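You operate a simulated robot arm through the tools that you are given. There is no shell and no other tool. Be economical: measure what you need, move in short steps, check, and stop when the job is done.

Carry out the task below with a simulated two-armed robot. There is one attempt and no reset: what you move stays moved.

Task
Open the green drawer, fetch the blue clamp and set it in the inside of the green drawer, then shut the drawer. Then close the blue cabinet drawer. Keep to this order. Set down upright: blue clamp.

Only the result counts: the job must be done as asked and must still hold three seconds after the hand-in. Knocking over, shifting, dropping, spilling or breaking anything else fails it.

Robot
Two 7-joint arms with fingered hands on one trunk, on a base that drives. Base frame: it is fixed to the floor where the robot stands at the start and does not move with it; the origin is under the middle of the robot, x ahead of it, y to its left, z up. Readings come in mm, rad, newtons and seconds.
The left shoulder is at the start at [70, 145, 937], the right one opposite. With the tool pointing down near the work surface each hand reaches from about 420 to 800 mm from the robot's upright axis, wherever it stands, measured 20 degrees to its own side. Places, roughly: blue cabinet drawer [-1200, -4200, 500]; blue clamp (4x6x7 cm) [-2400, -3300, 800]; green drawer [900, 100, 700]; inside of the green drawer [1000, 100, 600]. Payload 3.5 kg a hand.
The TCP of each hand is the grasp point between the finger pads, 25 mm short of the fingertips. In the tool frame z runs along the fingers and y along their closing line. Largest opening 88 mm; the body of the gripper starts 29 mm behind the TCP. The gripper is a hand of 4 fingers: y runs from the thumb to the fingers, the wrist lies at [-13, -97, -162] in the tool frame, and closing takes about 1.5 s.
Orientation is that of the tool frame in the base frame, as a unit quaternion [x, y, z, w]. With the fingers straight down and the wrist toward the robot, the tool's x, y and z point along [0, 1, 0], [1, 0, 0] and [0, 0, -1] of the base frame.

Tools
- The arms move only by the tool move_arm. It takes "left_deltas", "right_deltas" or both (then of equal length, played together; a hand with none holds still); each is one flat list of numbers, 6 for each row, row after row: the shift along the tool's x, y, z in m, then the turn, a rotation vector about the tool's x, y, z in rad. In form: [x, y, z, ax, ay, az, x, y, z, ax, ay, az, ...]. A call has 1 to 10 rows; each row is the pose to reach, as a shift and turn from the pose commanded when the call began, along the tool's axes at that moment. "left_gripper" and "right_gripper" are, for a hand that has rows, the closure, from 0 (fully open) to 1 (shut), set as the call begins (left out, the last holds). Rows are played at 5 a second. More than 50 mm and 0.15 rad between two rows, or a gripper value outside its range, and nothing of the call is played. A pose out of reach is approached as far as the arm can. The call stops where the force on the tool passes 40 N (or 10 N more than at its start, if that is more) or the arm is blocked; 0.2 s more then pass. The fingers move at their own pace (about 45 mm/s each) and stop on an object; they squeeze with about 22 N. The grip force told is the motor's: it shows also when the fingers shut on nothing. Time passes only in rows, and 0.2 s behind the last, so rows that repeat a pose let the fingers close. The reply holds the time, the measured pose of the TCP, the force on the tool along the base axes, the opening and the grip force, in the units named above and with some noise, with the torque about the TCP (base axes, N m) and any sound that the robot's microphone picked up.
- Cameras (640 x 400 px; columns grow to the right, rows downward): "scene" is now at [131.6, -18.5, 1247.9]; the picture's right is [-0.21, -0.98, 0.00], its down [-0.65, 0.14, -0.75] and it looks along [0.73, -0.16, -0.66] (base axes); focal length 291 px, centre (320, 200). "left" rides on the left gripper at [-64, -83, -98] in its tool frame; the picture's right is [-0.62, -0.37, 0.69], its down [0.71, -0.63, 0.30] and it looks along [0.32, 0.68, 0.65] (tool axes); focal length 265 px, centre (320, 200). "right" rides on the right gripper at [64, -83, -98] in its tool frame; the picture's right is [-0.62, 0.37, -0.69], its down [-0.71, -0.63, 0.30] and it looks along [-0.32, 0.68, 0.65] (tool axes); focal length 265 px, centre (320, 200). There is no depth. A picture from a camera that has moved, and an enlarged one, comes with that camera's place and axes in the base frame and with its lens.
- capture(camera): a new picture of that camera. The clock stands still meanwhile.
- slide_trunk(by): slides the trunk up (or, below 0, down) by that many mm; the arms and the scene camera ride with it, the base frame stays. It gives what a move gives, with no picture.
- steer(legs): drives the robot by 1 to 6 legs, each [ahead, left, turn to the left] in mm, mm and rad, along the robot's own axes; the way and the turn of a leg run together, so that a leg with both is an arc; at most 1500 mm and 3.142 rad a leg. The arms and the cameras ride along, it lands a little off, and it stops where it bumps. It gives what a move gives.
- finger_targets(index, middle, ring, thumb_bend, thumb_turn, hand): sets how far each is bent, from 0 (flat) to 1 (curled in); at 0.3 the hand is open as for a grip, at 0.7 the pads meet at the TCP. One left out holds its place. A second passes; each finger stops where it meets its share of the squeeze, and holds until it gets a number again. A gripper value or a shape takes the hand back. It gives what a move gives, with no picture; readings hold the bend of each and the force on the fingers (four entries, about 0 where the hand has none), thumb and palm. thumb_turn goes from beside the hand (0) to across from the fingers (1), as for a grip.
- preshape(shape, hand): the hand has 4 fingers and takes this shape, open, in about a second: jaw (thumb against the fingers, like two jaws); tri (thumb and two fingers); tip (a fingertip pinch); poke (one finger out to press); point (the index stretched); flat (the hand flat); cup (the hand cupped); fist (a fist). The gripper value then closes the fingers along that shape, each until it touches; the sizes above hold for jaw. It gives what a move gives, with no picture.
- aim_head(pan, tilt): turns the head with the scene camera to pan (to the left, within 1.501 rad either way) and tilt (down, from -0.506 to 1.204), counted from straight ahead of the robot. It gives what a move gives.
- zoom(camera, box): a new picture of the part [left, top, right, bottom] of that camera's present view, enlarged. The clock stands still meanwhile.
- hand_in(): hands the job in; it is judged then, once.

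Work in short steps. Places have to be worked out from the pictures, the camera data and where the tool is seen: move nearer, look again, correct. Check each grasp and each placing, and mend what went wrong. You have 165 turns and 138 pictures in all, those below and enlarged ones among them. Open the grippers and draw the arms clear of the work before you hand the job in, unless the task says otherwise; then end with one line.

The tools are called after "Call:" by a JSON object that holds its "method" and its "body". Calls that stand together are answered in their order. move_arm: Moves the arms, as the interface text tells. Its arguments: {"type":"object","properties":{"left_deltas":{"type":"array","items":{"type":"number"}},"left_gripper":{"type":"number"},"right_deltas":{"type":"array","items":{"type":"number"}},"right_gripper":{"type":"number"}},"required":[]} The other tools are called the same way: slide_trunk (by) slides the trunk up or down; preshape (shape, hand) gives the hand a shape; finger_targets (index, middle, ring, thumb_bend, thumb_turn, hand) moves the fingers one by one; steer (legs) drives the base; aim_head (pan, tilt) turns the head that bears the scene camera; capture (camera) takes a picture; zoom (camera, box) takes an enlarged picture of a part of a camera's view; hand_in () hands the job in.

At the start:

```text
time_s: 0.0
left_tcp_pos: [540.2, 179.5, 854.1]
left_ee_rot: [0.707, 0.707, 0.0, 0.0]
left_ft_force: [-0.6, -0.1, 0.2]
left_torque: [0.02, 0.0, 0.0]
left_gripper_width: 87.4
left_gripper_force: 0.1
left_shape: jaw
left_bend: [0.3, 0.3, 0.3, 0.3, 0.98]
left_finger forces: [0.0, 0.0, 0.0, 0.0, 0.1, 0.0]
right_tcp_pos: [503.2, -264.7, 949.4]
right_ee_rot: [0.706, 0.708, 0.0, 0.0]
right_ft_force: [0.5, 0.3, -0.3]
right_torque: [-0.02, -0.02, 0.01]
right_gripper_width: 87.8
right_gripper_force: 0.1
right_shape: jaw
right_bend: [0.3, 0.3, 0.3, 0.3, 0.98]
right_finger forces: [0.0, 0.1, 0.0, 0.1, 0.0, 0.1]
trunk travel left (down, up): [-500.0, 340.0]
robot x, y, heading: [-1.7, 0.9, -0.0]
head pan, tilt: [-0.211, 0.723]
```

scene: 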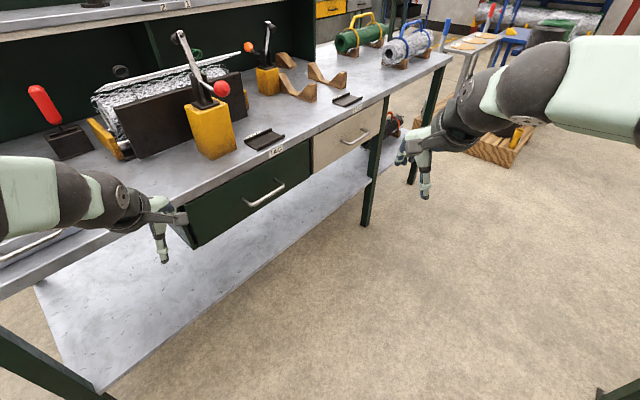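
right: 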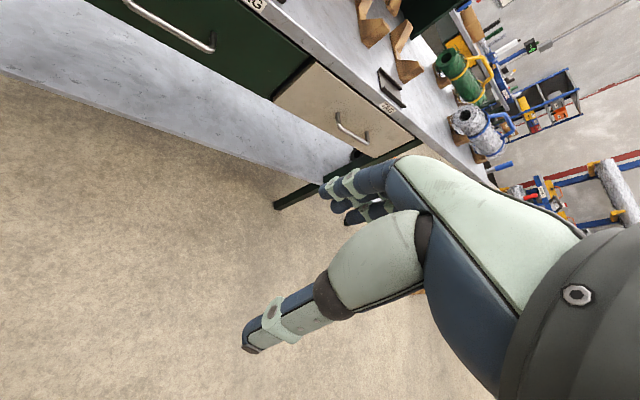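
left: 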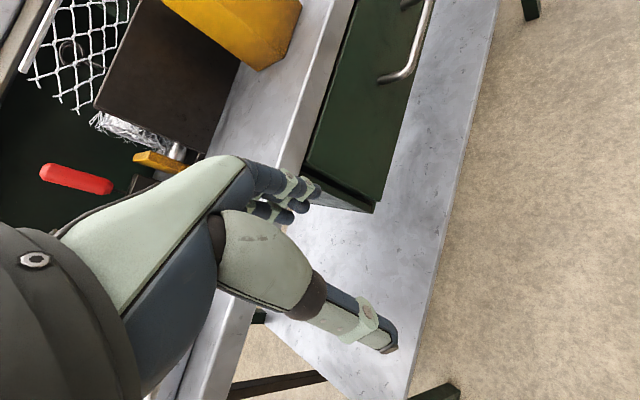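

I start by looking closely at the green drawer and its handle.

Call:
{"method": "zoom", "body": {"camera": "scene", "box": [140, 100, 400, 262]}}

Call:
{"method": "capture", "body": {"camera": "left"}}

```text
2.46 times, centred on (270, 181) of scene
camera zoom: at [131.6, -18.5, 1247.9], right [-0.21, -0.98, 0.0], down [-0.65, 0.14, -0.75], along [0.73, -0.16, -0.66], focal length 716 px, centre (443, 247)
```

zoom: 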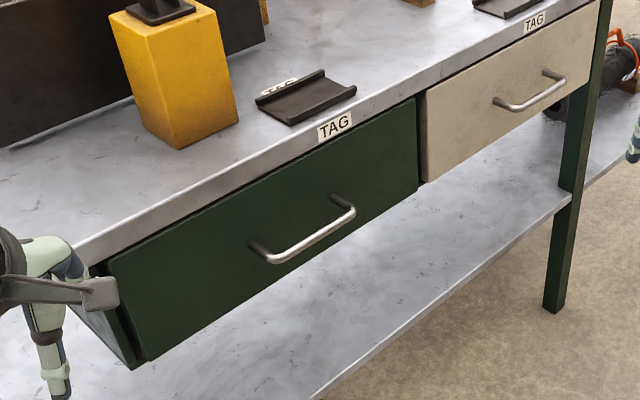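

```text
133 pictures are left
camera left: at [456.2, 114.2, 952.2], right [-0.37, -0.62, -0.69], down [-0.63, 0.71, -0.3], along [0.68, 0.32, -0.65], focal length 265 px, centre (320, 200)
```

left: 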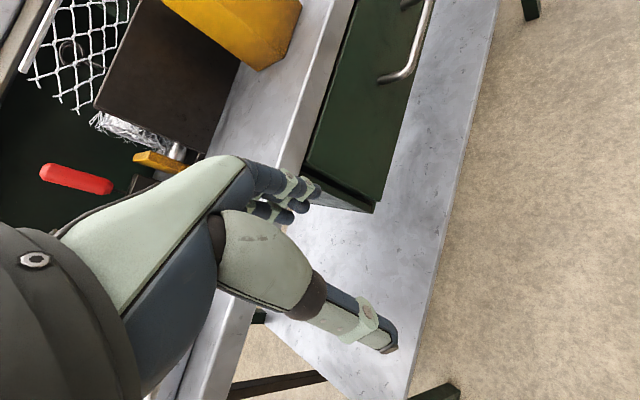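

The bench front seems turned about 35° from the robot's axes, with the handle centre near [790, 0, 703]. I'll turn left to face it squarely and look again.

Call:
{"method": "steer", "body": {"legs": [[0, 0, 0.61], [0, -230, 0]]}}

Call:
{"method": "aim_head", "body": {"pan": -0.3, "tilt": 0.72}}

Call:
{"method": "capture", "body": {"camera": "scene"}}

Call:
{"method": "capture", "body": {"camera": "right"}}

```text
time_s: 3.4
left_tcp_pos: [464.2, 279.6, 854.7]
left_ee_rot: [0.458, 0.889, 0.001, 0.0]
left_ft_force: [-0.4, 0.1, -0.1]
left_torque: [-0.01, -0.01, -0.01]
left_gripper_width: 87.7
left_gripper_force: 0.1
left_shape: jaw
left_bend: [0.3, 0.3, 0.3, 0.3, 0.98]
left_finger forces: [0.1, 0.0, 0.0, 0.0, 0.0, 0.1]
right_tcp_pos: [693.3, -102.5, 949.8]
right_ee_rot: [0.458, 0.889, 0.0, 0.0]
right_ft_force: [-0.6, 0.0, 0.0]
right_torque: [0.02, 0.0, 0.01]
right_gripper_width: 87.7
right_gripper_force: 0.1
right_shape: jaw
right_bend: [0.3, 0.3, 0.3, 0.3, 0.98]
right_finger forces: [0.0, 0.0, 0.0, 0.0, 0.0, 0.1]
trunk travel left (down, up): [-500.0, 340.0]
robot x, y, heading: [129.0, -181.9, 0.623]
head pan, tilt: [-0.211, 0.723]
```

```text
time_s: 4.0
left_tcp_pos: [464.3, 278.6, 854.7]
left_ee_rot: [0.458, 0.889, 0.001, 0.0]
left_ft_force: [0.0, -0.2, -0.4]
left_torque: [-0.01, 0.0, -0.02]
left_gripper_width: 87.9
left_gripper_force: 0.0
left_shape: jaw
left_bend: [0.3, 0.3, 0.3, 0.3, 0.98]
left_finger forces: [0.0, 0.1, 0.0, 0.0, 0.0, 0.1]
right_tcp_pos: [692.6, -101.7, 950.7]
right_ee_rot: [0.457, 0.889, 0.0, 0.001]
right_ft_force: [0.5, -0.5, -0.5]
right_torque: [-0.01, -0.02, 0.03]
right_gripper_width: 87.6
right_gripper_force: 0.0
right_shape: jaw
right_bend: [0.3, 0.3, 0.3, 0.3, 0.98]
right_finger forces: [0.1, 0.0, 0.1, 0.0, 0.0, 0.0]
trunk travel left (down, up): [-500.0, 340.0]
robot x, y, heading: [130.8, -184.6, 0.618]
head pan, tilt: [-0.3, 0.721]
```

```text
132 pictures are left
camera scene: at [249.1, -126.4, 1248.1], right [0.31, -0.95, 0.0], down [-0.63, -0.21, -0.75], along [0.71, 0.24, -0.66], focal length 291 px, centre (320, 200)
```

scene: 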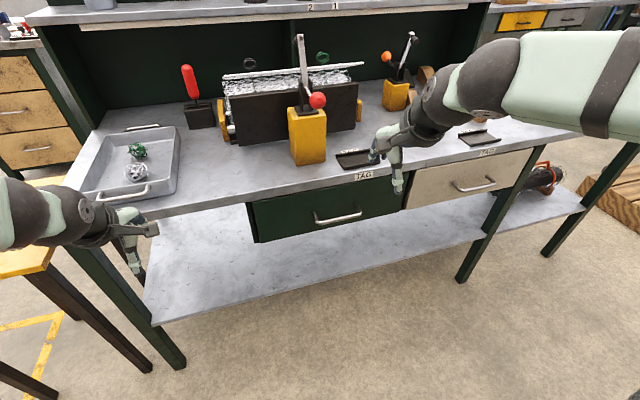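

```text
131 pictures are left
camera right: at [587.7, -97.2, 1048.8], right [0.66, -0.29, 0.69], down [-0.1, -0.95, -0.3], along [0.74, 0.13, -0.65], focal length 265 px, centre (320, 200)
```

right: 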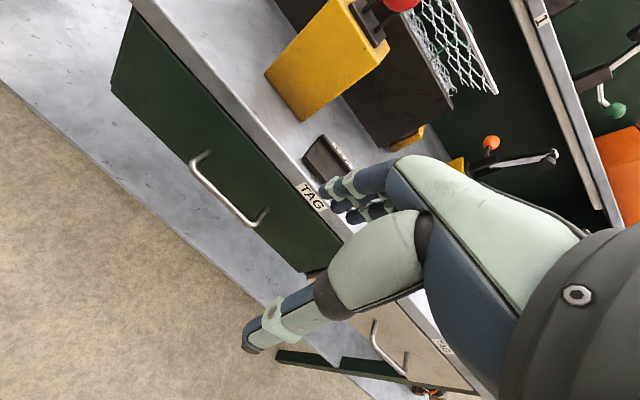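

Handle centre is about [784, 1, 703], i.e. 640 mm ahead and 227 mm right of the robot, and robot is nearly square to the bench. I'll lower the right hand while tilting the fingers to point forward (closing line vertical).

Call:
{"method": "move_arm", "body": {"right_deltas": [0.003, 0, 0.025, -0.14, 0, 0, 0.006, 0, 0.05, -0.28, 0, 0, 0.009, 0, 0.075, -0.42, 0, 0, 0.012, 0, 0.1, -0.56, 0, 0, 0.015, 0, 0.125, -0.7, 0, 0, 0.018, 0, 0.15, -0.84, 0, 0, 0.021, 0, 0.175, -0.98, 0, 0, 0.024, 0, 0.2, -1.12, 0, 0, 0.027, 0, 0.225, -1.26, 0, 0, 0.03, 0, 0.247, -1.4, 0, 0], "right_gripper": 0}}

Call:
{"method": "capture", "body": {"camera": "scene"}}

Call:
{"method": "capture", "body": {"camera": "right"}}

```text
time_s: 6.2
left_tcp_pos: [464.0, 278.3, 855.8]
left_ee_rot: [0.458, 0.889, 0.0, 0.001]
left_ft_force: [-0.5, 0.6, 0.5]
left_torque: [0.0, 0.0, 0.0]
left_gripper_width: 87.4
left_gripper_force: 0.1
left_shape: jaw
left_bend: [0.3, 0.3, 0.3, 0.3, 0.98]
left_finger forces: [0.0, 0.0, 0.0, 0.1, 0.0, 0.0]
right_tcp_pos: [677.2, -80.5, 704.9]
right_ee_rot: [0.35, 0.677, 0.575, 0.297]
right_ft_force: [-0.4, -0.2, 0.8]
right_torque: [-0.03, 0.0, -0.02]
right_gripper_width: 88.1
right_gripper_force: 0.0
right_shape: jaw
right_bend: [0.3, 0.3, 0.3, 0.3, 0.98]
right_finger forces: [0.0, 0.1, 0.0, 0.0, 0.0, 0.0]
right hand out of reach, approached as far as the arm can: row 6
trunk travel left (down, up): [-500.0, 340.0]
robot x, y, heading: [132.7, -180.5, 0.618]
head pan, tilt: [-0.3, 0.721]
```

```text
130 pictures are left
camera scene: at [248.6, -128.0, 1248.3], right [0.31, -0.95, 0.0], down [-0.63, -0.21, -0.75], along [0.71, 0.24, -0.66], focal length 291 px, centre (320, 200)
```

scene: 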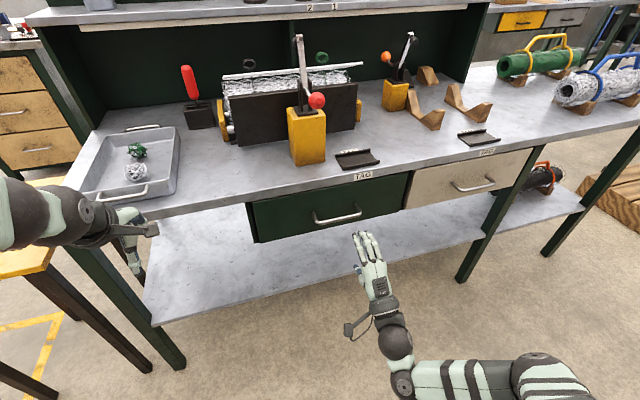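

```text
129 pictures are left
camera right: at [549.2, -91.1, 639.1], right [-0.15, -0.87, 0.48], down [0.57, -0.47, -0.67], along [0.8, 0.17, 0.57], focal length 265 px, centre (320, 200)
```

right: 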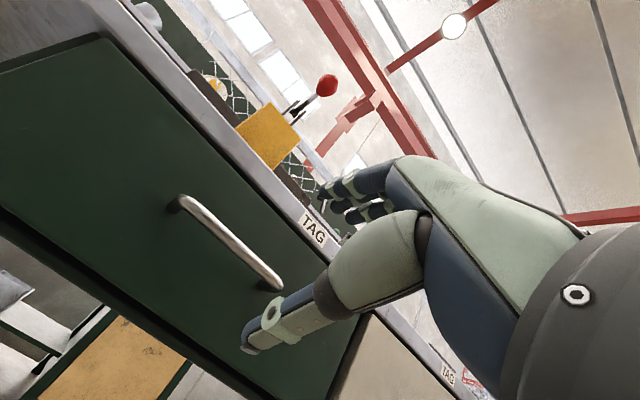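

The hand is now pointing at the drawer; re-triangulated, the handle is at about [778, 0, 712], 129 mm ahead of the TCP. I advance to 11 mm short, levelling the fingers.

Call:
{"method": "move_arm", "body": {"right_deltas": [0.003, 0.012, 0.03, -0.1, 0, 0, 0.007, 0.019, 0.068, -0.17, 0, 0, 0.007, 0.025, 0.1, -0.17, 0, 0, 0.007, 0.027, 0.115, -0.17, 0, 0], "right_gripper": 0}}

Call:
{"method": "capture", "body": {"camera": "right"}}

Call:
{"method": "zoom", "body": {"camera": "scene", "box": [240, 160, 440, 285]}}

```text
time_s: 7.2
left_tcp_pos: [464.5, 279.4, 854.9]
left_ee_rot: [0.458, 0.889, 0.0, 0.0]
left_ft_force: [0.1, -0.1, -0.4]
left_torque: [-0.04, -0.01, 0.01]
left_gripper_width: 87.6
left_gripper_force: 0.1
left_shape: jaw
left_bend: [0.3, 0.3, 0.3, 0.3, 0.98]
left_finger forces: [0.0, 0.0, 0.0, 0.0, 0.0, 0.0]
right_tcp_pos: [764.6, -4.5, 710.4]
right_ee_rot: [0.323, 0.629, 0.629, 0.323]
right_ft_force: [-0.3, 0.3, 0.7]
right_torque: [0.0, 0.0, 0.0]
right_gripper_width: 87.9
right_gripper_force: 0.0
right_shape: jaw
right_bend: [0.3, 0.3, 0.3, 0.3, 0.98]
right_finger forces: [0.0, 0.0, 0.0, 0.0, 0.0, 0.0]
trunk travel left (down, up): [-500.0, 340.0]
robot x, y, heading: [126.7, -180.6, 0.619]
head pan, tilt: [-0.3, 0.721]
```

```text
128 pictures are left
camera right: at [647.4, -8.3, 626.4], right [-0.2, -0.91, 0.37], down [0.66, -0.4, -0.63], along [0.72, 0.12, 0.68], focal length 265 px, centre (320, 200)
```

right: 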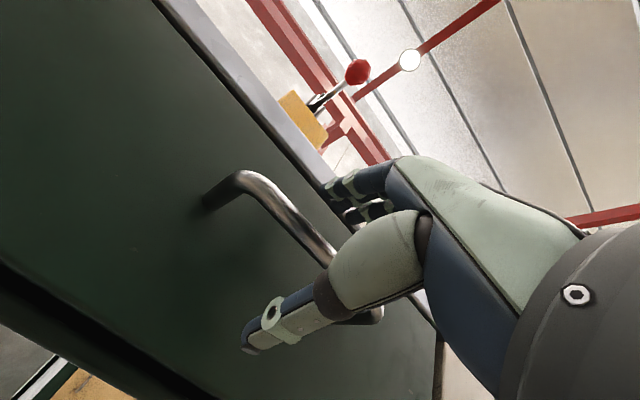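

```text
3.20 times, centred on (340, 222) of scene
camera zoom: at [249.0, -126.0, 1248.1], right [0.31, -0.95, 0.0], down [-0.63, -0.21, -0.75], along [0.71, 0.24, -0.66], focal length 931 px, centre (256, 128)
```

zoom: 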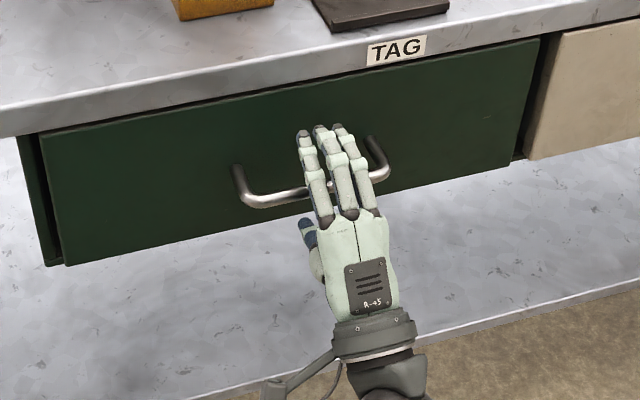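

The fingers are above the bar and the thumb below it. I close the grip, with a few mm more advance.

Call:
{"method": "move_arm", "body": {"right_deltas": [0, 0, 0.006, 0, 0, 0, 0, 0, 0.006, 0, 0, 0, 0, 0, 0.006, 0, 0, 0, 0, 0, 0.006, 0, 0, 0, 0, 0, 0.006, 0, 0, 0, 0, 0, 0.006, 0, 0, 0, 0, 0, 0.006, 0, 0, 0, 0, 0, 0.006, 0, 0, 0], "right_gripper": 1}}

Call:
{"method": "zoom", "body": {"camera": "scene", "box": [240, 160, 440, 285]}}

```text
time_s: 9.1
left_tcp_pos: [465.2, 279.2, 854.1]
left_ee_rot: [0.458, 0.889, 0.0, 0.001]
left_ft_force: [0.1, 0.7, -0.2]
left_torque: [0.0, 0.01, -0.02]
left_gripper_width: 87.6
left_gripper_force: 0.0
left_shape: jaw
left_bend: [0.3, 0.3, 0.3, 0.3, 0.98]
left_finger forces: [0.1, 0.0, 0.0, 0.0, 0.0, 0.0]
right_tcp_pos: [771.5, -0.8, 709.6]
right_ee_rot: [0.324, 0.629, 0.628, 0.324]
right_ft_force: [1.7, 2.0, -2.3]
right_torque: [-0.04, -0.04, 0.0]
right_gripper_width: 0.0
right_gripper_force: 21.5
right_shape: jaw
right_bend: [0.7, 0.7, 0.7, 0.72, 1.0]
right_finger forces: [2.7, 0.0, 2.5, 0.0, 3.4, 0.1]
trunk travel left (down, up): [-500.0, 340.0]
robot x, y, heading: [127.4, -178.0, 0.62]
head pan, tilt: [-0.3, 0.721]
```

```text
3.20 times, centred on (340, 222) of scene
camera zoom: at [249.6, -125.9, 1248.0], right [0.31, -0.95, 0.0], down [-0.63, -0.21, -0.75], along [0.71, 0.24, -0.66], focal length 931 px, centre (256, 128)
```

zoom: 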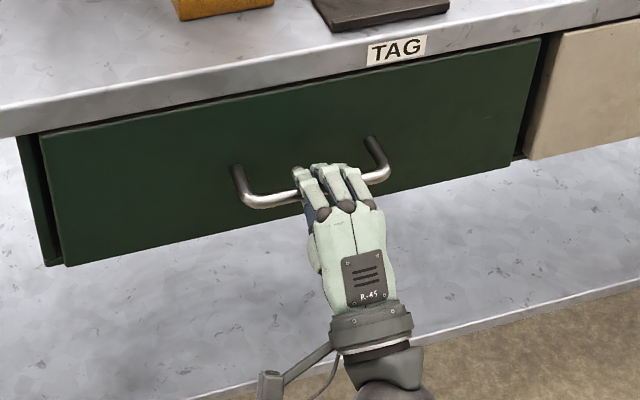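

Width reads 0, so either the bar is hooked inside the closed fingers or missed. I test with a 40 mm pull.

Call:
{"method": "move_arm", "body": {"right_deltas": [0, 0, -0.01, 0, 0, 0, 0, 0, -0.02, 0, 0, 0, 0, 0, -0.03, 0, 0, 0, 0, 0, -0.04, 0, 0, 0]}}

Call:
{"method": "zoom", "body": {"camera": "scene", "box": [240, 160, 440, 285]}}

Call:
{"method": "capture", "body": {"camera": "right"}}

```text
time_s: 10.1
left_tcp_pos: [463.4, 279.9, 854.7]
left_ee_rot: [0.457, 0.889, 0.0, 0.0]
left_ft_force: [0.4, 0.7, 0.0]
left_torque: [0.0, -0.01, 0.03]
left_gripper_width: 87.6
left_gripper_force: 0.1
left_shape: jaw
left_bend: [0.3, 0.3, 0.3, 0.3, 0.98]
left_finger forces: [0.0, 0.1, 0.0, 0.0, 0.0, 0.0]
right_tcp_pos: [738.3, -24.9, 708.9]
right_ee_rot: [0.324, 0.63, 0.627, 0.323]
right_ft_force: [0.1, 0.0, -2.8]
right_torque: [-0.03, -0.02, -0.03]
right_gripper_width: 0.0
right_gripper_force: 22.3
right_shape: jaw
right_bend: [0.7, 0.7, 0.7, 0.73, 1.0]
right_finger forces: [2.2, 0.1, 2.0, 0.0, 4.0, 0.0]
trunk travel left (down, up): [-500.0, 340.0]
robot x, y, heading: [127.7, -180.2, 0.613]
head pan, tilt: [-0.3, 0.721]
```

```text
3.20 times, centred on (340, 222) of scene
camera zoom: at [249.4, -126.4, 1248.0], right [0.31, -0.95, 0.0], down [-0.63, -0.21, -0.75], along [0.71, 0.24, -0.66], focal length 931 px, centre (256, 128)
```

zoom: 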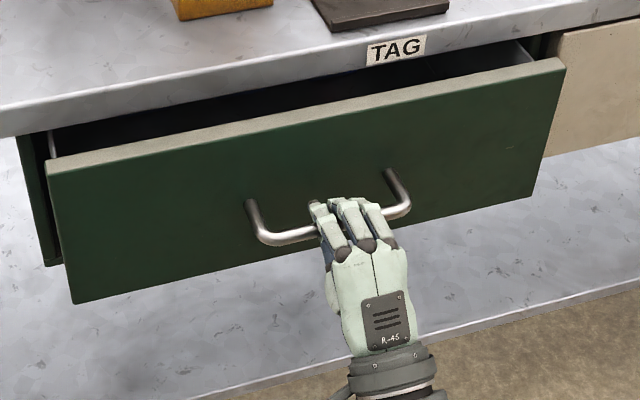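

```text
124 pictures are left
camera right: at [620.2, -28.0, 626.6], right [-0.2, -0.91, 0.37], down [0.66, -0.41, -0.63], along [0.72, 0.12, 0.68], focal length 265 px, centre (320, 200)
```

right: 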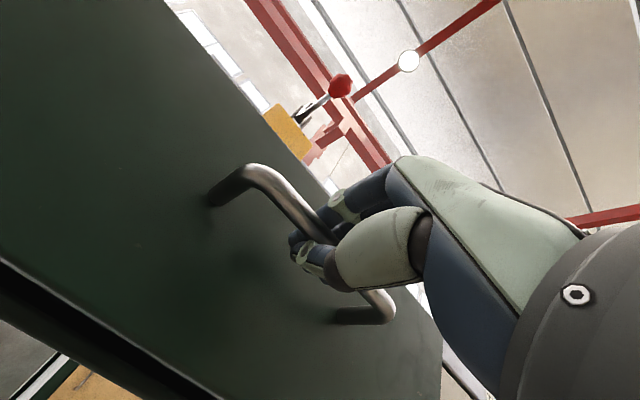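

The bar is hooked and the drawer is coming out easily. I pull on another 180 mm.

Call:
{"method": "move_arm", "body": {"right_deltas": [0, 0, -0.02, 0, 0, 0, 0, 0, -0.04, 0, 0, 0, 0, 0, -0.06, 0, 0, 0, 0, 0, -0.08, 0, 0, 0, 0, 0, -0.1, 0, 0, 0, 0, 0, -0.12, 0, 0, 0, 0, 0, -0.14, 0, 0, 0, 0, 0, -0.16, 0, 0, 0, 0, 0, -0.18, 0, 0, 0]}}

Call:
{"method": "capture", "body": {"camera": "scene"}}

```text
time_s: 12.1
left_tcp_pos: [464.9, 277.5, 853.7]
left_ee_rot: [0.458, 0.889, 0.0, 0.0]
left_ft_force: [0.2, -1.2, -0.9]
left_torque: [0.01, 0.01, -0.02]
left_gripper_width: 87.6
left_gripper_force: 0.1
left_shape: jaw
left_bend: [0.3, 0.3, 0.3, 0.3, 0.98]
left_finger forces: [0.0, 0.1, 0.0, 0.1, 0.0, 0.1]
right_tcp_pos: [591.9, -128.8, 710.6]
right_ee_rot: [0.325, 0.63, 0.627, 0.324]
right_ft_force: [0.9, -1.5, -12.9]
right_torque: [-0.07, 0.04, 0.0]
right_gripper_width: 0.0
right_gripper_force: 21.8
right_shape: jaw
right_bend: [0.7, 0.7, 0.7, 0.73, 1.0]
right_finger forces: [0.2, 0.0, 1.0, 0.0, 10.6, 0.0]
trunk travel left (down, up): [-500.0, 340.0]
robot x, y, heading: [129.7, -181.1, 0.618]
head pan, tilt: [-0.3, 0.721]
```

```text
123 pictures are left
camera scene: at [250.3, -126.9, 1247.9], right [0.31, -0.95, 0.0], down [-0.63, -0.21, -0.75], along [0.71, 0.24, -0.66], focal length 291 px, centre (320, 200)
```

scene: 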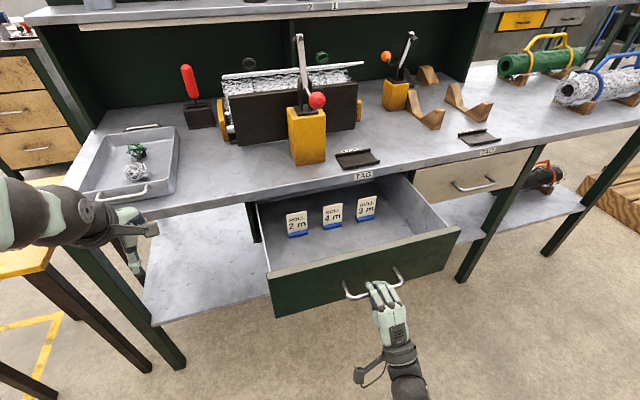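

The drawer is open about 220 mm, with three standing cards inside toward the back and free room in front. I release and back the hand straight out.

Call:
{"method": "move_arm", "body": {"right_deltas": [0, 0, 0, 0, 0, 0, 0, 0, 0, 0, 0, 0, 0, 0, 0, 0, 0, 0, 0, 0, 0, 0, 0, 0, 0, 0, 0, 0, 0, 0, 0, 0, 0, 0, 0, 0, 0, 0, 0, 0, 0, 0, 0, 0, 0, 0, 0, 0], "right_gripper": 0}}

Call:
{"method": "capture", "body": {"camera": "right"}}

```text
time_s: 13.8
left_tcp_pos: [464.0, 279.3, 854.3]
left_ee_rot: [0.458, 0.889, 0.0, 0.001]
left_ft_force: [0.2, -0.2, 0.6]
left_torque: [-0.01, -0.02, 0.01]
left_gripper_width: 87.4
left_gripper_force: 0.1
left_shape: jaw
left_bend: [0.3, 0.3, 0.3, 0.3, 0.98]
left_finger forces: [0.1, 0.0, 0.0, 0.1, 0.0, 0.0]
right_tcp_pos: [591.0, -127.3, 710.4]
right_ee_rot: [0.324, 0.629, 0.628, 0.323]
right_ft_force: [-0.1, -1.1, -0.2]
right_torque: [0.0, 0.01, -0.02]
right_gripper_width: 87.9
right_gripper_force: 0.1
right_shape: jaw
right_bend: [0.3, 0.3, 0.3, 0.3, 0.98]
right_finger forces: [0.0, 0.1, 0.1, 0.1, 0.0, 0.1]
trunk travel left (down, up): [-500.0, 340.0]
robot x, y, heading: [129.3, -184.5, 0.619]
head pan, tilt: [-0.3, 0.721]
```

```text
122 pictures are left
camera right: at [474.1, -130.8, 628.8], right [-0.2, -0.91, 0.37], down [0.66, -0.41, -0.63], along [0.72, 0.12, 0.68], focal length 265 px, centre (320, 200)
```

right: 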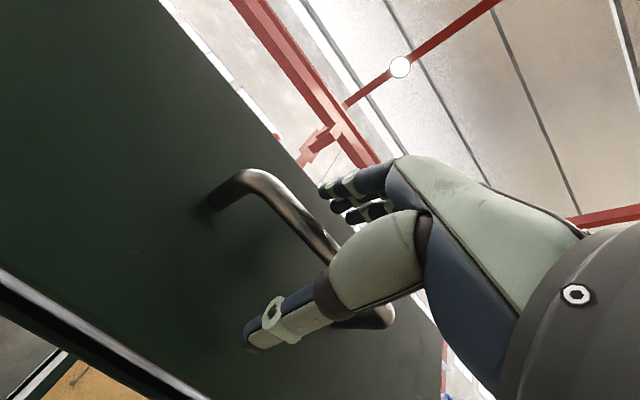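

Fingers are clear of the bar. I back the robot off 250 mm and look round toward the clamp, to the right rear.

Call:
{"method": "steer", "body": {"legs": [[-250, 0, 0]]}}

Call:
{"method": "capture", "body": {"camera": "scene"}}

Call:
{"method": "aim_head", "body": {"pan": -1.5, "tilt": 0.3}}

Call:
{"method": "capture", "body": {"camera": "scene"}}

```text
time_s: 15.7
left_tcp_pos: [262.4, 130.7, 854.7]
left_ee_rot: [0.46, 0.888, 0.0, 0.0]
left_ft_force: [0.8, -0.1, -0.3]
left_torque: [-0.02, 0.03, -0.03]
left_gripper_width: 87.8
left_gripper_force: 0.1
left_shape: jaw
left_bend: [0.3, 0.3, 0.3, 0.3, 0.98]
left_finger forces: [0.1, 0.0, 0.1, 0.1, 0.0, 0.1]
right_tcp_pos: [386.2, -276.4, 711.3]
right_ee_rot: [0.326, 0.627, 0.628, 0.325]
right_ft_force: [-0.5, -0.2, -0.1]
right_torque: [-0.04, 0.0, 0.01]
right_gripper_width: 87.8
right_gripper_force: 0.0
right_shape: jaw
right_bend: [0.3, 0.3, 0.3, 0.3, 0.98]
right_finger forces: [0.0, 0.0, 0.0, 0.0, 0.0, 0.1]
trunk travel left (down, up): [-500.0, 340.0]
robot x, y, heading: [-78.4, -324.6, 0.611]
head pan, tilt: [-0.3, 0.721]
```

```text
121 pictures are left
camera scene: at [44.1, -272.7, 1248.2], right [0.31, -0.95, 0.0], down [-0.63, -0.2, -0.75], along [0.71, 0.23, -0.66], focal length 291 px, centre (320, 200)
```

scene: 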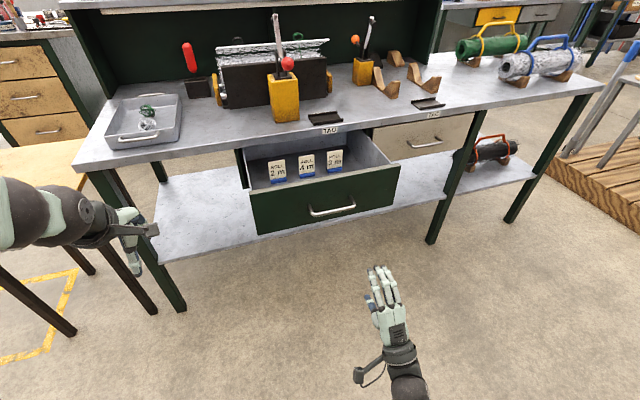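

```text
time_s: 17.1
left_tcp_pos: [262.8, 132.4, 854.2]
left_ee_rot: [0.46, 0.888, 0.0, 0.0]
left_ft_force: [0.6, -0.1, 0.3]
left_torque: [0.0, -0.01, -0.05]
left_gripper_width: 87.6
left_gripper_force: 0.1
left_shape: jaw
left_bend: [0.3, 0.3, 0.3, 0.3, 0.98]
left_finger forces: [0.0, 0.0, 0.0, 0.1, 0.1, 0.1]
right_tcp_pos: [386.9, -275.3, 711.2]
right_ee_rot: [0.325, 0.628, 0.628, 0.325]
right_ft_force: [0.2, 0.0, -0.1]
right_torque: [-0.01, 0.0, 0.0]
right_gripper_width: 87.7
right_gripper_force: 0.0
right_shape: jaw
right_bend: [0.3, 0.3, 0.3, 0.3, 0.98]
right_finger forces: [0.0, 0.0, 0.0, 0.0, 0.0, 0.1]
trunk travel left (down, up): [-500.0, 340.0]
robot x, y, heading: [-75.0, -324.4, 0.613]
head pan, tilt: [-1.499, 0.3]
```

```text
120 pictures are left
camera scene: at [23.9, -370.4, 1286.0], right [-0.77, -0.63, 0.0], down [-0.19, 0.23, -0.96], along [0.6, -0.74, -0.3], focal length 291 px, centre (320, 200)
```

scene: 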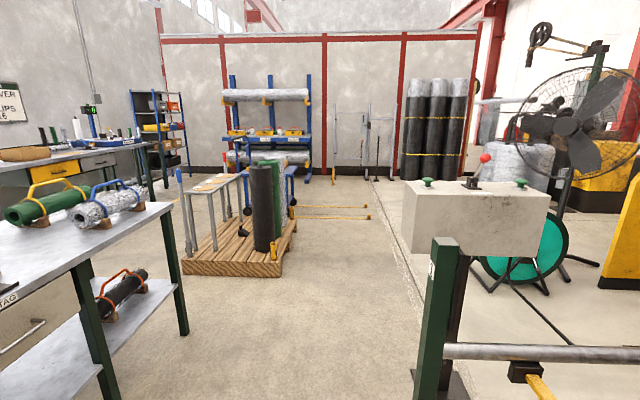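

There's a machine with a post about 1.25 m to the right, so I turn in place to see the way to the clamp and the surroundings.

Call:
{"method": "steer", "body": {"legs": [[0, 0, -1.5]]}}

Call:
{"method": "aim_head", "body": {"pan": -1.2, "tilt": 0.35}}

Call:
{"method": "capture", "body": {"camera": "scene"}}

Call:
{"method": "aim_head", "body": {"pan": -0.3, "tilt": 0.35}}

Call:
{"method": "capture", "body": {"camera": "scene"}}

```text
time_s: 21.2
left_tcp_pos: [402.7, -635.0, 854.0]
left_ee_rot: [0.943, 0.332, -0.001, 0.001]
left_ft_force: [-0.2, 0.0, 0.0]
left_torque: [0.0, -0.01, 0.02]
left_gripper_width: 87.5
left_gripper_force: 0.0
left_shape: jaw
left_bend: [0.3, 0.3, 0.3, 0.3, 0.98]
left_finger forces: [0.0, 0.1, 0.0, 0.0, 0.1, 0.1]
right_tcp_pos: [4.3, -784.7, 711.3]
right_ee_rot: [0.668, 0.234, 0.234, 0.667]
right_ft_force: [-0.5, 0.0, 0.6]
right_torque: [0.01, 0.06, -0.01]
right_gripper_width: 87.5
right_gripper_force: 0.0
right_shape: jaw
right_bend: [0.3, 0.3, 0.3, 0.3, 0.98]
right_finger forces: [0.0, 0.1, 0.0, 0.0, 0.0, 0.0]
trunk travel left (down, up): [-500.0, 340.0]
robot x, y, heading: [-77.8, -324.6, -0.893]
head pan, tilt: [-1.499, 0.3]
```

```text
time_s: 22.0
left_tcp_pos: [403.3, -634.9, 853.9]
left_ee_rot: [0.943, 0.331, 0.0, 0.0]
left_ft_force: [-0.3, 0.4, -0.2]
left_torque: [0.0, 0.03, 0.01]
left_gripper_width: 87.5
left_gripper_force: 0.0
left_shape: jaw
left_bend: [0.3, 0.3, 0.3, 0.3, 0.98]
left_finger forces: [0.0, 0.0, 0.0, 0.1, 0.1, 0.0]
right_tcp_pos: [3.9, -784.5, 711.3]
right_ee_rot: [0.667, 0.235, 0.235, 0.667]
right_ft_force: [-0.4, 0.5, -0.4]
right_torque: [-0.02, -0.02, 0.0]
right_gripper_width: 87.5
right_gripper_force: 0.1
right_shape: jaw
right_bend: [0.3, 0.3, 0.3, 0.3, 0.98]
right_finger forces: [0.1, 0.1, 0.0, 0.0, 0.0, 0.0]
trunk travel left (down, up): [-500.0, 340.0]
robot x, y, heading: [-78.9, -326.7, -0.895]
head pan, tilt: [-1.201, 0.351]
```

```text
119 pictures are left
camera scene: at [-91.7, -446.7, 1281.3], right [-0.87, 0.5, 0.0], down [0.17, 0.3, -0.94], along [-0.47, -0.81, -0.34], focal length 291 px, centre (320, 200)
```

scene: 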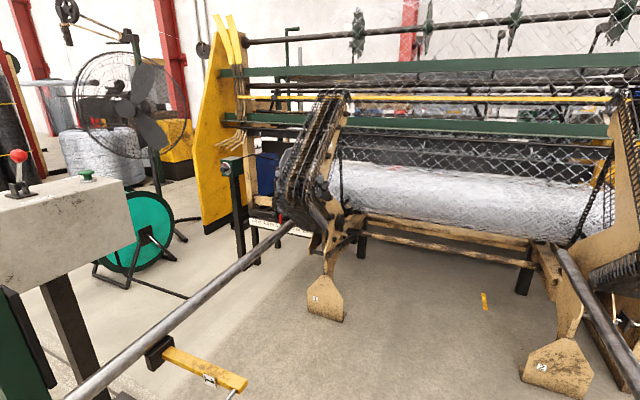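

```text
time_s: 23.2
left_tcp_pos: [403.0, -634.9, 854.1]
left_ee_rot: [0.943, 0.333, 0.001, 0.0]
left_ft_force: [0.2, 0.0, 0.5]
left_torque: [-0.01, 0.02, 0.03]
left_gripper_width: 87.6
left_gripper_force: 0.1
left_shape: jaw
left_bend: [0.3, 0.3, 0.3, 0.3, 0.98]
left_finger forces: [0.0, 0.0, 0.0, 0.0, 0.0, 0.0]
right_tcp_pos: [3.6, -783.2, 711.4]
right_ee_rot: [0.667, 0.235, 0.235, 0.667]
right_ft_force: [-0.8, 0.3, 0.2]
right_torque: [0.04, 0.0, -0.01]
right_gripper_width: 87.8
right_gripper_force: 0.1
right_shape: jaw
right_bend: [0.3, 0.3, 0.3, 0.3, 0.98]
right_finger forces: [0.0, 0.0, 0.0, 0.0, 0.0, 0.0]
trunk travel left (down, up): [-500.0, 340.0]
robot x, y, heading: [-73.6, -325.6, -0.892]
head pan, tilt: [-0.3, 0.351]
```

```text
118 pictures are left
camera scene: at [-10.8, -452.8, 1281.3], right [-0.93, -0.37, 0.0], down [-0.13, 0.32, -0.94], along [0.34, -0.87, -0.34], focal length 291 px, centre (320, 200)
```

scene: 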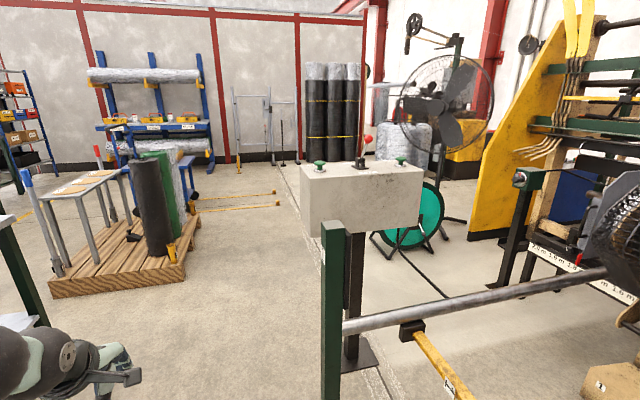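

The way to the clamp is behind a long weaving machine. I turn further right to look for a way round on the other side.

Call:
{"method": "steer", "body": {"legs": [[0, 0, -1.65]]}}

Call:
{"method": "aim_head", "body": {"pan": -1.1, "tilt": 0.3}}

Call:
{"method": "capture", "body": {"camera": "scene"}}

Call:
{"method": "aim_head", "body": {"pan": 0.0, "tilt": 0.3}}

Call:
{"method": "capture", "body": {"camera": "scene"}}

```text
time_s: 26.3
left_tcp_pos: [-151.5, -896.0, 854.1]
left_ee_rot: [0.975, -0.223, 0.002, -0.001]
left_ft_force: [0.2, 0.1, 0.8]
left_torque: [-0.01, -0.01, -0.02]
left_gripper_width: 87.6
left_gripper_force: 0.1
left_shape: jaw
left_bend: [0.3, 0.3, 0.3, 0.3, 0.98]
left_finger forces: [0.0, 0.0, 0.0, 0.0, 0.0, 0.0]
right_tcp_pos: [-461.1, -604.8, 719.6]
right_ee_rot: [0.68, -0.157, -0.159, 0.699]
right_ft_force: [0.3, 0.5, 0.4]
right_torque: [-0.02, -0.02, 0.01]
right_gripper_width: 87.8
right_gripper_force: 0.1
right_shape: jaw
right_bend: [0.3, 0.3, 0.3, 0.3, 0.98]
right_finger forces: [0.0, 0.0, 0.1, 0.1, 0.0, 0.0]
trunk travel left (down, up): [-500.0, 340.0]
robot x, y, heading: [-76.5, -330.9, -2.022]
head pan, tilt: [-0.3, 0.351]
stopped in leg 1: the robot was blocked; the commanded pose is now the measured one
```

```text
time_s: 27.4
left_tcp_pos: [-155.3, -897.3, 852.3]
left_ee_rot: [0.975, -0.224, 0.002, -0.003]
left_ft_force: [0.7, -0.2, -0.1]
left_torque: [0.0, -0.01, 0.01]
left_gripper_width: 87.7
left_gripper_force: 0.1
left_shape: jaw
left_bend: [0.3, 0.3, 0.3, 0.3, 0.98]
left_finger forces: [0.1, 0.0, 0.0, 0.0, 0.1, 0.1]
right_tcp_pos: [-462.9, -605.9, 717.6]
right_ee_rot: [0.682, -0.159, -0.159, 0.696]
right_ft_force: [-0.5, 0.7, 0.7]
right_torque: [-0.01, 0.02, 0.02]
right_gripper_width: 87.5
right_gripper_force: 0.2
right_shape: jaw
right_bend: [0.3, 0.3, 0.3, 0.3, 0.98]
right_finger forces: [0.0, 0.0, 0.0, 0.0, 0.0, 0.0]
trunk travel left (down, up): [-500.0, 340.0]
robot x, y, heading: [-76.4, -327.3, -2.025]
head pan, tilt: [-1.1, 0.3]
```

```text
117 pictures are left
camera scene: at [-198.6, -383.5, 1285.1], right [-0.02, 1.0, 0.01], down [0.3, 0.01, -0.95], along [-0.95, -0.02, -0.3], focal length 291 px, centre (320, 200)
```

scene: 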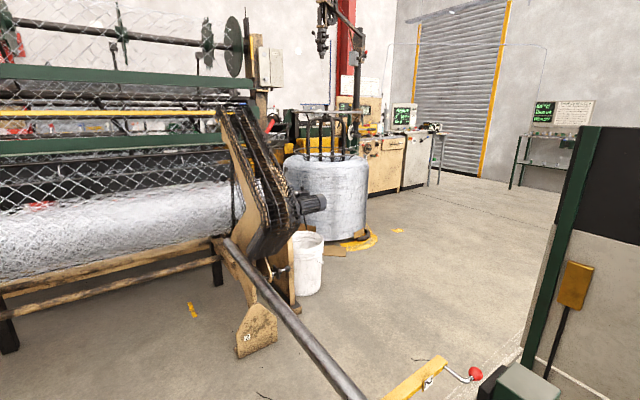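

```text
time_s: 28.7
left_tcp_pos: [-153.6, -897.5, 851.4]
left_ee_rot: [0.974, -0.225, 0.002, -0.003]
left_ft_force: [-0.2, 0.7, 0.1]
left_torque: [0.05, 0.02, -0.02]
left_gripper_width: 87.6
left_gripper_force: 0.0
left_shape: jaw
left_bend: [0.3, 0.3, 0.3, 0.3, 0.98]
left_finger forces: [0.0, 0.0, 0.1, 0.1, 0.0, 0.0]
right_tcp_pos: [-462.2, -605.6, 718.8]
right_ee_rot: [0.682, -0.159, -0.159, 0.696]
right_ft_force: [-0.2, 0.3, -0.1]
right_torque: [0.02, 0.01, -0.01]
right_gripper_width: 87.7
right_gripper_force: 0.0
right_shape: jaw
right_bend: [0.3, 0.3, 0.3, 0.3, 0.98]
right_finger forces: [0.0, 0.1, 0.1, 0.1, 0.1, 0.1]
trunk travel left (down, up): [-500.0, 340.0]
robot x, y, heading: [-75.9, -327.5, -2.021]
head pan, tilt: [0.0, 0.3]
```

```text
116 pictures are left
camera scene: at [-146.1, -465.8, 1284.8], right [-0.9, 0.44, 0.0], down [0.13, 0.27, -0.95], along [-0.42, -0.86, -0.3], focal length 291 px, centre (320, 200)
```

scene: 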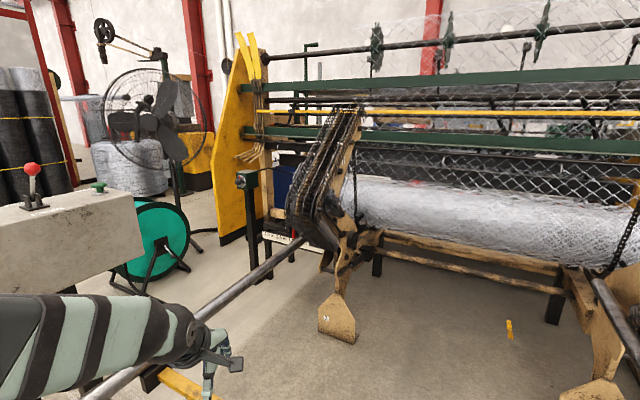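

The turn was stopped by something on the right (likely the second frame post, about 0.45 m away at right rear). I turn back left to face along the bench and drive past the near post, then look for a way past the fan end.

Call:
{"method": "steer", "body": {"legs": [[0, 0, 1.06], [500, 100, 0]]}}

Call:
{"method": "aim_head", "body": {"pan": -0.6, "tilt": 0.5}}

Call:
{"method": "capture", "body": {"camera": "scene"}}

```text
time_s: 29.4
left_tcp_pos: [-149.9, -894.1, 854.4]
left_ee_rot: [0.975, -0.222, 0.001, 0.0]
left_ft_force: [-0.9, 0.1, -0.1]
left_torque: [0.02, 0.01, 0.01]
left_gripper_width: 87.4
left_gripper_force: 0.0
left_shape: jaw
left_bend: [0.3, 0.3, 0.3, 0.3, 0.98]
left_finger forces: [0.0, 0.0, 0.0, 0.0, 0.1, 0.0]
right_tcp_pos: [-460.4, -606.5, 721.5]
right_ee_rot: [0.679, -0.157, -0.159, 0.7]
right_ft_force: [-0.7, 0.3, -0.4]
right_torque: [0.0, 0.04, 0.02]
right_gripper_width: 87.7
right_gripper_force: 0.1
right_shape: jaw
right_bend: [0.3, 0.3, 0.3, 0.3, 0.98]
right_finger forces: [0.0, 0.1, 0.0, 0.0, 0.1, 0.0]
trunk travel left (down, up): [-500.0, 340.0]
robot x, y, heading: [-80.1, -327.8, -2.024]
head pan, tilt: [0.0, 0.3]
stopped in leg 1: the robot was blocked; the commanded pose is now the measured one
```

```text
time_s: 30.4
left_tcp_pos: [-151.8, -896.5, 852.7]
left_ee_rot: [0.975, -0.222, 0.001, -0.002]
left_ft_force: [-1.2, -1.0, 0.3]
left_torque: [-0.02, 0.03, -0.01]
left_gripper_width: 87.7
left_gripper_force: 0.0
left_shape: jaw
left_bend: [0.3, 0.3, 0.3, 0.3, 0.98]
left_finger forces: [0.0, 0.0, 0.1, 0.1, 0.1, 0.1]
right_tcp_pos: [-461.0, -606.1, 719.9]
right_ee_rot: [0.68, -0.158, -0.159, 0.698]
right_ft_force: [0.0, 0.1, -1.4]
right_torque: [-0.01, 0.01, 0.02]
right_gripper_width: 88.0
right_gripper_force: 0.1
right_shape: jaw
right_bend: [0.3, 0.3, 0.3, 0.3, 0.98]
right_finger forces: [0.0, 0.1, 0.0, 0.0, 0.1, 0.0]
trunk travel left (down, up): [-500.0, 340.0]
robot x, y, heading: [-77.3, -328.9, -2.016]
head pan, tilt: [-0.6, 0.499]
```

```text
115 pictures are left
camera scene: at [-182.2, -423.8, 1267.1], right [-0.5, 0.87, 0.0], down [0.42, 0.24, -0.88], along [-0.76, -0.44, -0.48], focal length 291 px, centre (320, 200)
```

scene: 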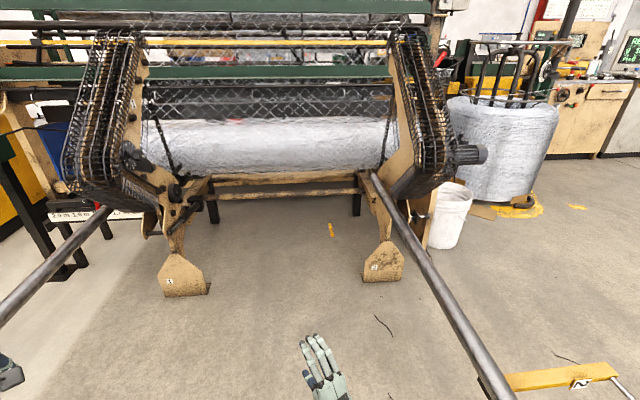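

Still blocked; I look at the right arm's elbow and what it touches.

Call:
{"method": "aim_head", "body": {"pan": -1.45, "tilt": 0.9}}

Call:
{"method": "capture", "body": {"camera": "scene"}}

Call:
{"method": "aim_head", "body": {"pan": 1.45, "tilt": 0.9}}

Call:
{"method": "capture", "body": {"camera": "scene"}}

```text
time_s: 31.6
left_tcp_pos: [-153.1, -896.0, 853.0]
left_ee_rot: [0.975, -0.223, 0.001, -0.002]
left_ft_force: [0.3, 0.1, 0.5]
left_torque: [0.0, 0.02, -0.02]
left_gripper_width: 87.8
left_gripper_force: 0.0
left_shape: jaw
left_bend: [0.3, 0.3, 0.3, 0.3, 0.98]
left_finger forces: [0.0, 0.0, 0.0, 0.0, 0.0, 0.0]
right_tcp_pos: [-463.6, -605.9, 719.3]
right_ee_rot: [0.681, -0.157, -0.159, 0.697]
right_ft_force: [-0.7, -1.0, 1.4]
right_torque: [0.03, -0.01, 0.02]
right_gripper_width: 87.9
right_gripper_force: 0.0
right_shape: jaw
right_bend: [0.3, 0.3, 0.3, 0.3, 0.98]
right_finger forces: [0.0, 0.0, 0.1, 0.0, 0.0, 0.0]
trunk travel left (down, up): [-500.0, 340.0]
robot x, y, heading: [-76.1, -325.4, -2.02]
head pan, tilt: [-1.45, 0.901]
```

```text
114 pictures are left
camera scene: at [-174.8, -354.3, 1233.4], right [0.32, 0.95, 0.0], down [0.74, -0.25, -0.62], along [-0.59, 0.2, -0.78], focal length 291 px, centre (320, 200)
```

scene: 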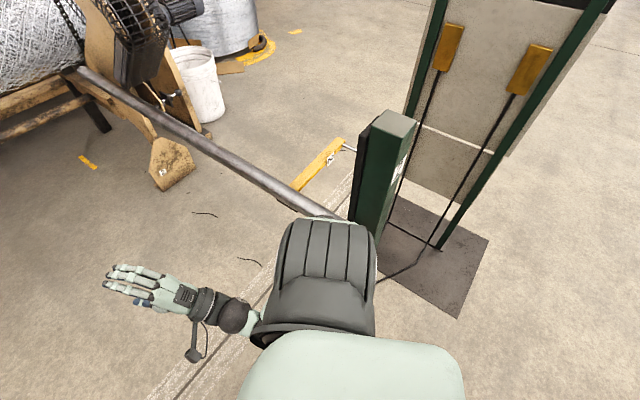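

```text
time_s: 34.1
left_tcp_pos: [-152.2, -895.3, 852.9]
left_ee_rot: [0.975, -0.223, 0.0, -0.002]
left_ft_force: [0.2, -0.4, -0.2]
left_torque: [-0.03, 0.0, 0.0]
left_gripper_width: 87.5
left_gripper_force: 0.0
left_shape: jaw
left_bend: [0.3, 0.3, 0.3, 0.3, 0.98]
left_finger forces: [0.0, 0.2, 0.1, 0.0, 0.0, 0.0]
right_tcp_pos: [-461.1, -606.2, 720.2]
right_ee_rot: [0.68, -0.158, -0.159, 0.698]
right_ft_force: [-0.7, 1.2, -0.6]
right_torque: [0.0, -0.02, -0.03]
right_gripper_width: 87.8
right_gripper_force: 0.1
right_shape: jaw
right_bend: [0.3, 0.3, 0.3, 0.3, 0.98]
right_finger forces: [0.0, 0.0, 0.0, 0.0, 0.0, 0.0]
trunk travel left (down, up): [-500.0, 340.0]
robot x, y, heading: [-74.5, -328.9, -2.02]
head pan, tilt: [1.45, 0.901]
```

```text
113 pictures are left
camera scene: at [-39.6, -419.6, 1233.5], right [-0.54, -0.84, -0.01], down [-0.66, 0.43, -0.62], along [0.52, -0.33, -0.78], focal length 291 px, centre (320, 200)
```

scene: 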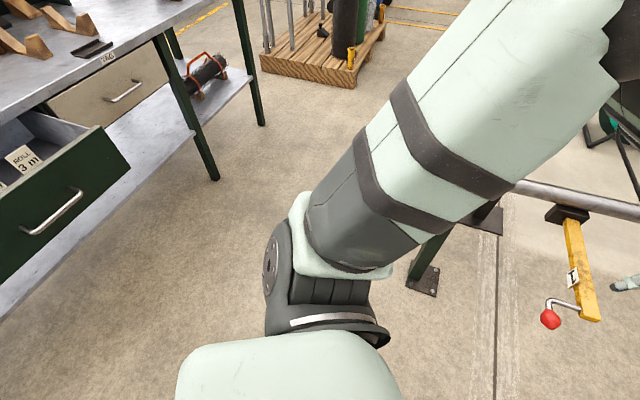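

The right elbow leans on the frame post. I slide the robot to its left, away from it, then turn back.

Call:
{"method": "steer", "body": {"legs": [[0, 150, 0], [0, 0, 1.06]]}}

Call:
{"method": "aim_head", "body": {"pan": -0.5, "tilt": 0.5}}

Call:
{"method": "capture", "body": {"camera": "scene"}}

```text
time_s: 38.2
left_tcp_pos: [531.1, -716.5, 856.0]
left_ee_rot: [0.948, 0.319, -0.001, 0.001]
left_ft_force: [0.3, -0.1, -0.4]
left_torque: [-0.01, -0.02, -0.02]
left_gripper_width: 87.6
left_gripper_force: 0.0
left_shape: jaw
left_bend: [0.3, 0.3, 0.3, 0.3, 0.98]
left_finger forces: [0.1, 0.1, 0.0, 0.1, 0.1, 0.1]
right_tcp_pos: [132.0, -860.4, 721.7]
right_ee_rot: [0.661, 0.22, 0.228, 0.68]
right_ft_force: [0.2, -0.1, 0.2]
right_torque: [0.01, 0.02, 0.03]
right_gripper_width: 87.9
right_gripper_force: 0.0
right_shape: jaw
right_bend: [0.3, 0.3, 0.3, 0.3, 0.98]
right_finger forces: [0.0, 0.0, 0.0, 0.1, 0.0, 0.1]
trunk travel left (down, up): [-500.0, 340.0]
robot x, y, heading: [61.0, -395.2, -0.925]
head pan, tilt: [1.45, 0.901]
```

```text
time_s: 40.1
left_tcp_pos: [530.9, -719.1, 855.6]
left_ee_rot: [0.948, 0.319, 0.0, 0.0]
left_ft_force: [0.3, 0.0, -0.4]
left_torque: [-0.01, 0.01, 0.0]
left_gripper_width: 87.8
left_gripper_force: 0.0
left_shape: jaw
left_bend: [0.3, 0.3, 0.3, 0.3, 0.98]
left_finger forces: [0.1, 0.1, 0.0, 0.1, 0.0, 0.0]
right_tcp_pos: [131.4, -859.9, 722.1]
right_ee_rot: [0.66, 0.221, 0.23, 0.68]
right_ft_force: [0.3, -0.4, -0.3]
right_torque: [0.0, 0.0, -0.02]
right_gripper_width: 87.8
right_gripper_force: 0.1
right_shape: jaw
right_bend: [0.3, 0.3, 0.3, 0.3, 0.98]
right_finger forces: [0.1, 0.0, 0.1, 0.0, 0.0, 0.1]
trunk travel left (down, up): [-500.0, 340.0]
robot x, y, heading: [61.2, -396.2, -0.926]
head pan, tilt: [-0.499, 0.499]
```

```text
112 pictures are left
camera scene: at [103.6, -526.1, 1267.6], right [-0.99, -0.15, 0.0], down [-0.07, 0.47, -0.88], along [0.13, -0.87, -0.48], focal length 291 px, centre (320, 200)
```

scene: 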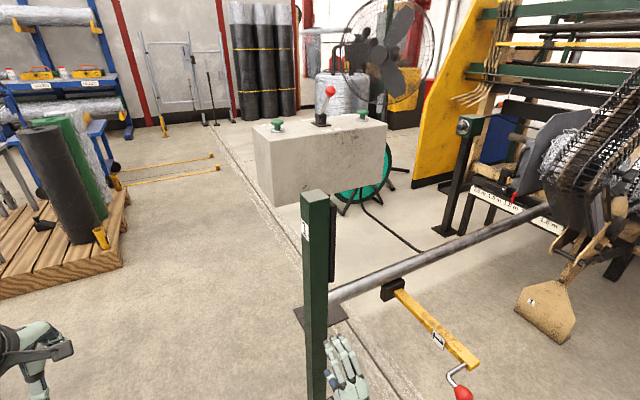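

Free now. I shift toward the bench by 230 mm, then drive along the corridor past the green post and the control box.

Call:
{"method": "steer", "body": {"legs": [[0, 230, -0.03], [1200, 0, 0]]}}

Call:
{"method": "aim_head", "body": {"pan": -0.8, "tilt": 0.4}}

Call:
{"method": "capture", "body": {"camera": "scene"}}

```text
time_s: 47.5
left_tcp_pos: [1403.5, -1558.9, 856.2]
left_ee_rot: [0.95, 0.311, 0.0, 0.001]
left_ft_force: [0.0, 0.6, 0.2]
left_torque: [0.0, 0.04, 0.0]
left_gripper_width: 87.8
left_gripper_force: 0.1
left_shape: jaw
left_bend: [0.3, 0.3, 0.3, 0.3, 0.98]
left_finger forces: [0.0, 0.1, 0.1, 0.0, 0.0, 0.0]
right_tcp_pos: [1002.1, -1695.3, 721.4]
right_ee_rot: [0.663, 0.217, 0.224, 0.681]
right_ft_force: [-0.1, -0.2, 0.5]
right_torque: [-0.03, -0.01, -0.02]
right_gripper_width: 88.0
right_gripper_force: 0.1
right_shape: jaw
right_bend: [0.3, 0.3, 0.3, 0.3, 0.98]
right_finger forces: [0.0, 0.1, 0.0, 0.0, 0.1, 0.0]
trunk travel left (down, up): [-500.0, 340.0]
robot x, y, heading: [937.6, -1232.6, -0.94]
head pan, tilt: [-0.499, 0.499]
```

```text
time_s: 48.3
left_tcp_pos: [1402.7, -1557.4, 856.0]
left_ee_rot: [0.95, 0.311, 0.0, 0.002]
left_ft_force: [0.0, 0.3, -0.7]
left_torque: [0.0, 0.02, 0.02]
left_gripper_width: 87.6
left_gripper_force: 0.0
left_shape: jaw
left_bend: [0.3, 0.3, 0.3, 0.3, 0.98]
left_finger forces: [0.0, 0.0, 0.1, 0.0, 0.1, 0.0]
right_tcp_pos: [1002.3, -1695.8, 720.8]
right_ee_rot: [0.662, 0.217, 0.225, 0.681]
right_ft_force: [0.1, -0.1, 1.0]
right_torque: [0.02, -0.03, -0.01]
right_gripper_width: 88.0
right_gripper_force: 0.1
right_shape: jaw
right_bend: [0.3, 0.3, 0.3, 0.3, 0.98]
right_finger forces: [0.0, 0.0, 0.1, 0.0, 0.0, 0.0]
trunk travel left (down, up): [-500.0, 340.0]
robot x, y, heading: [939.8, -1230.9, -0.935]
head pan, tilt: [-0.799, 0.4]
```

```text
111 pictures are left
camera scene: at [952.2, -1361.3, 1276.8], right [-0.99, 0.17, 0.0], down [0.06, 0.38, -0.92], along [-0.15, -0.91, -0.39], focal length 291 px, centre (320, 200)
```

scene: 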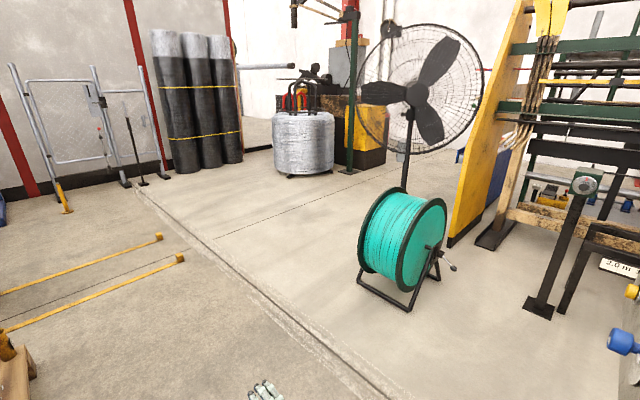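

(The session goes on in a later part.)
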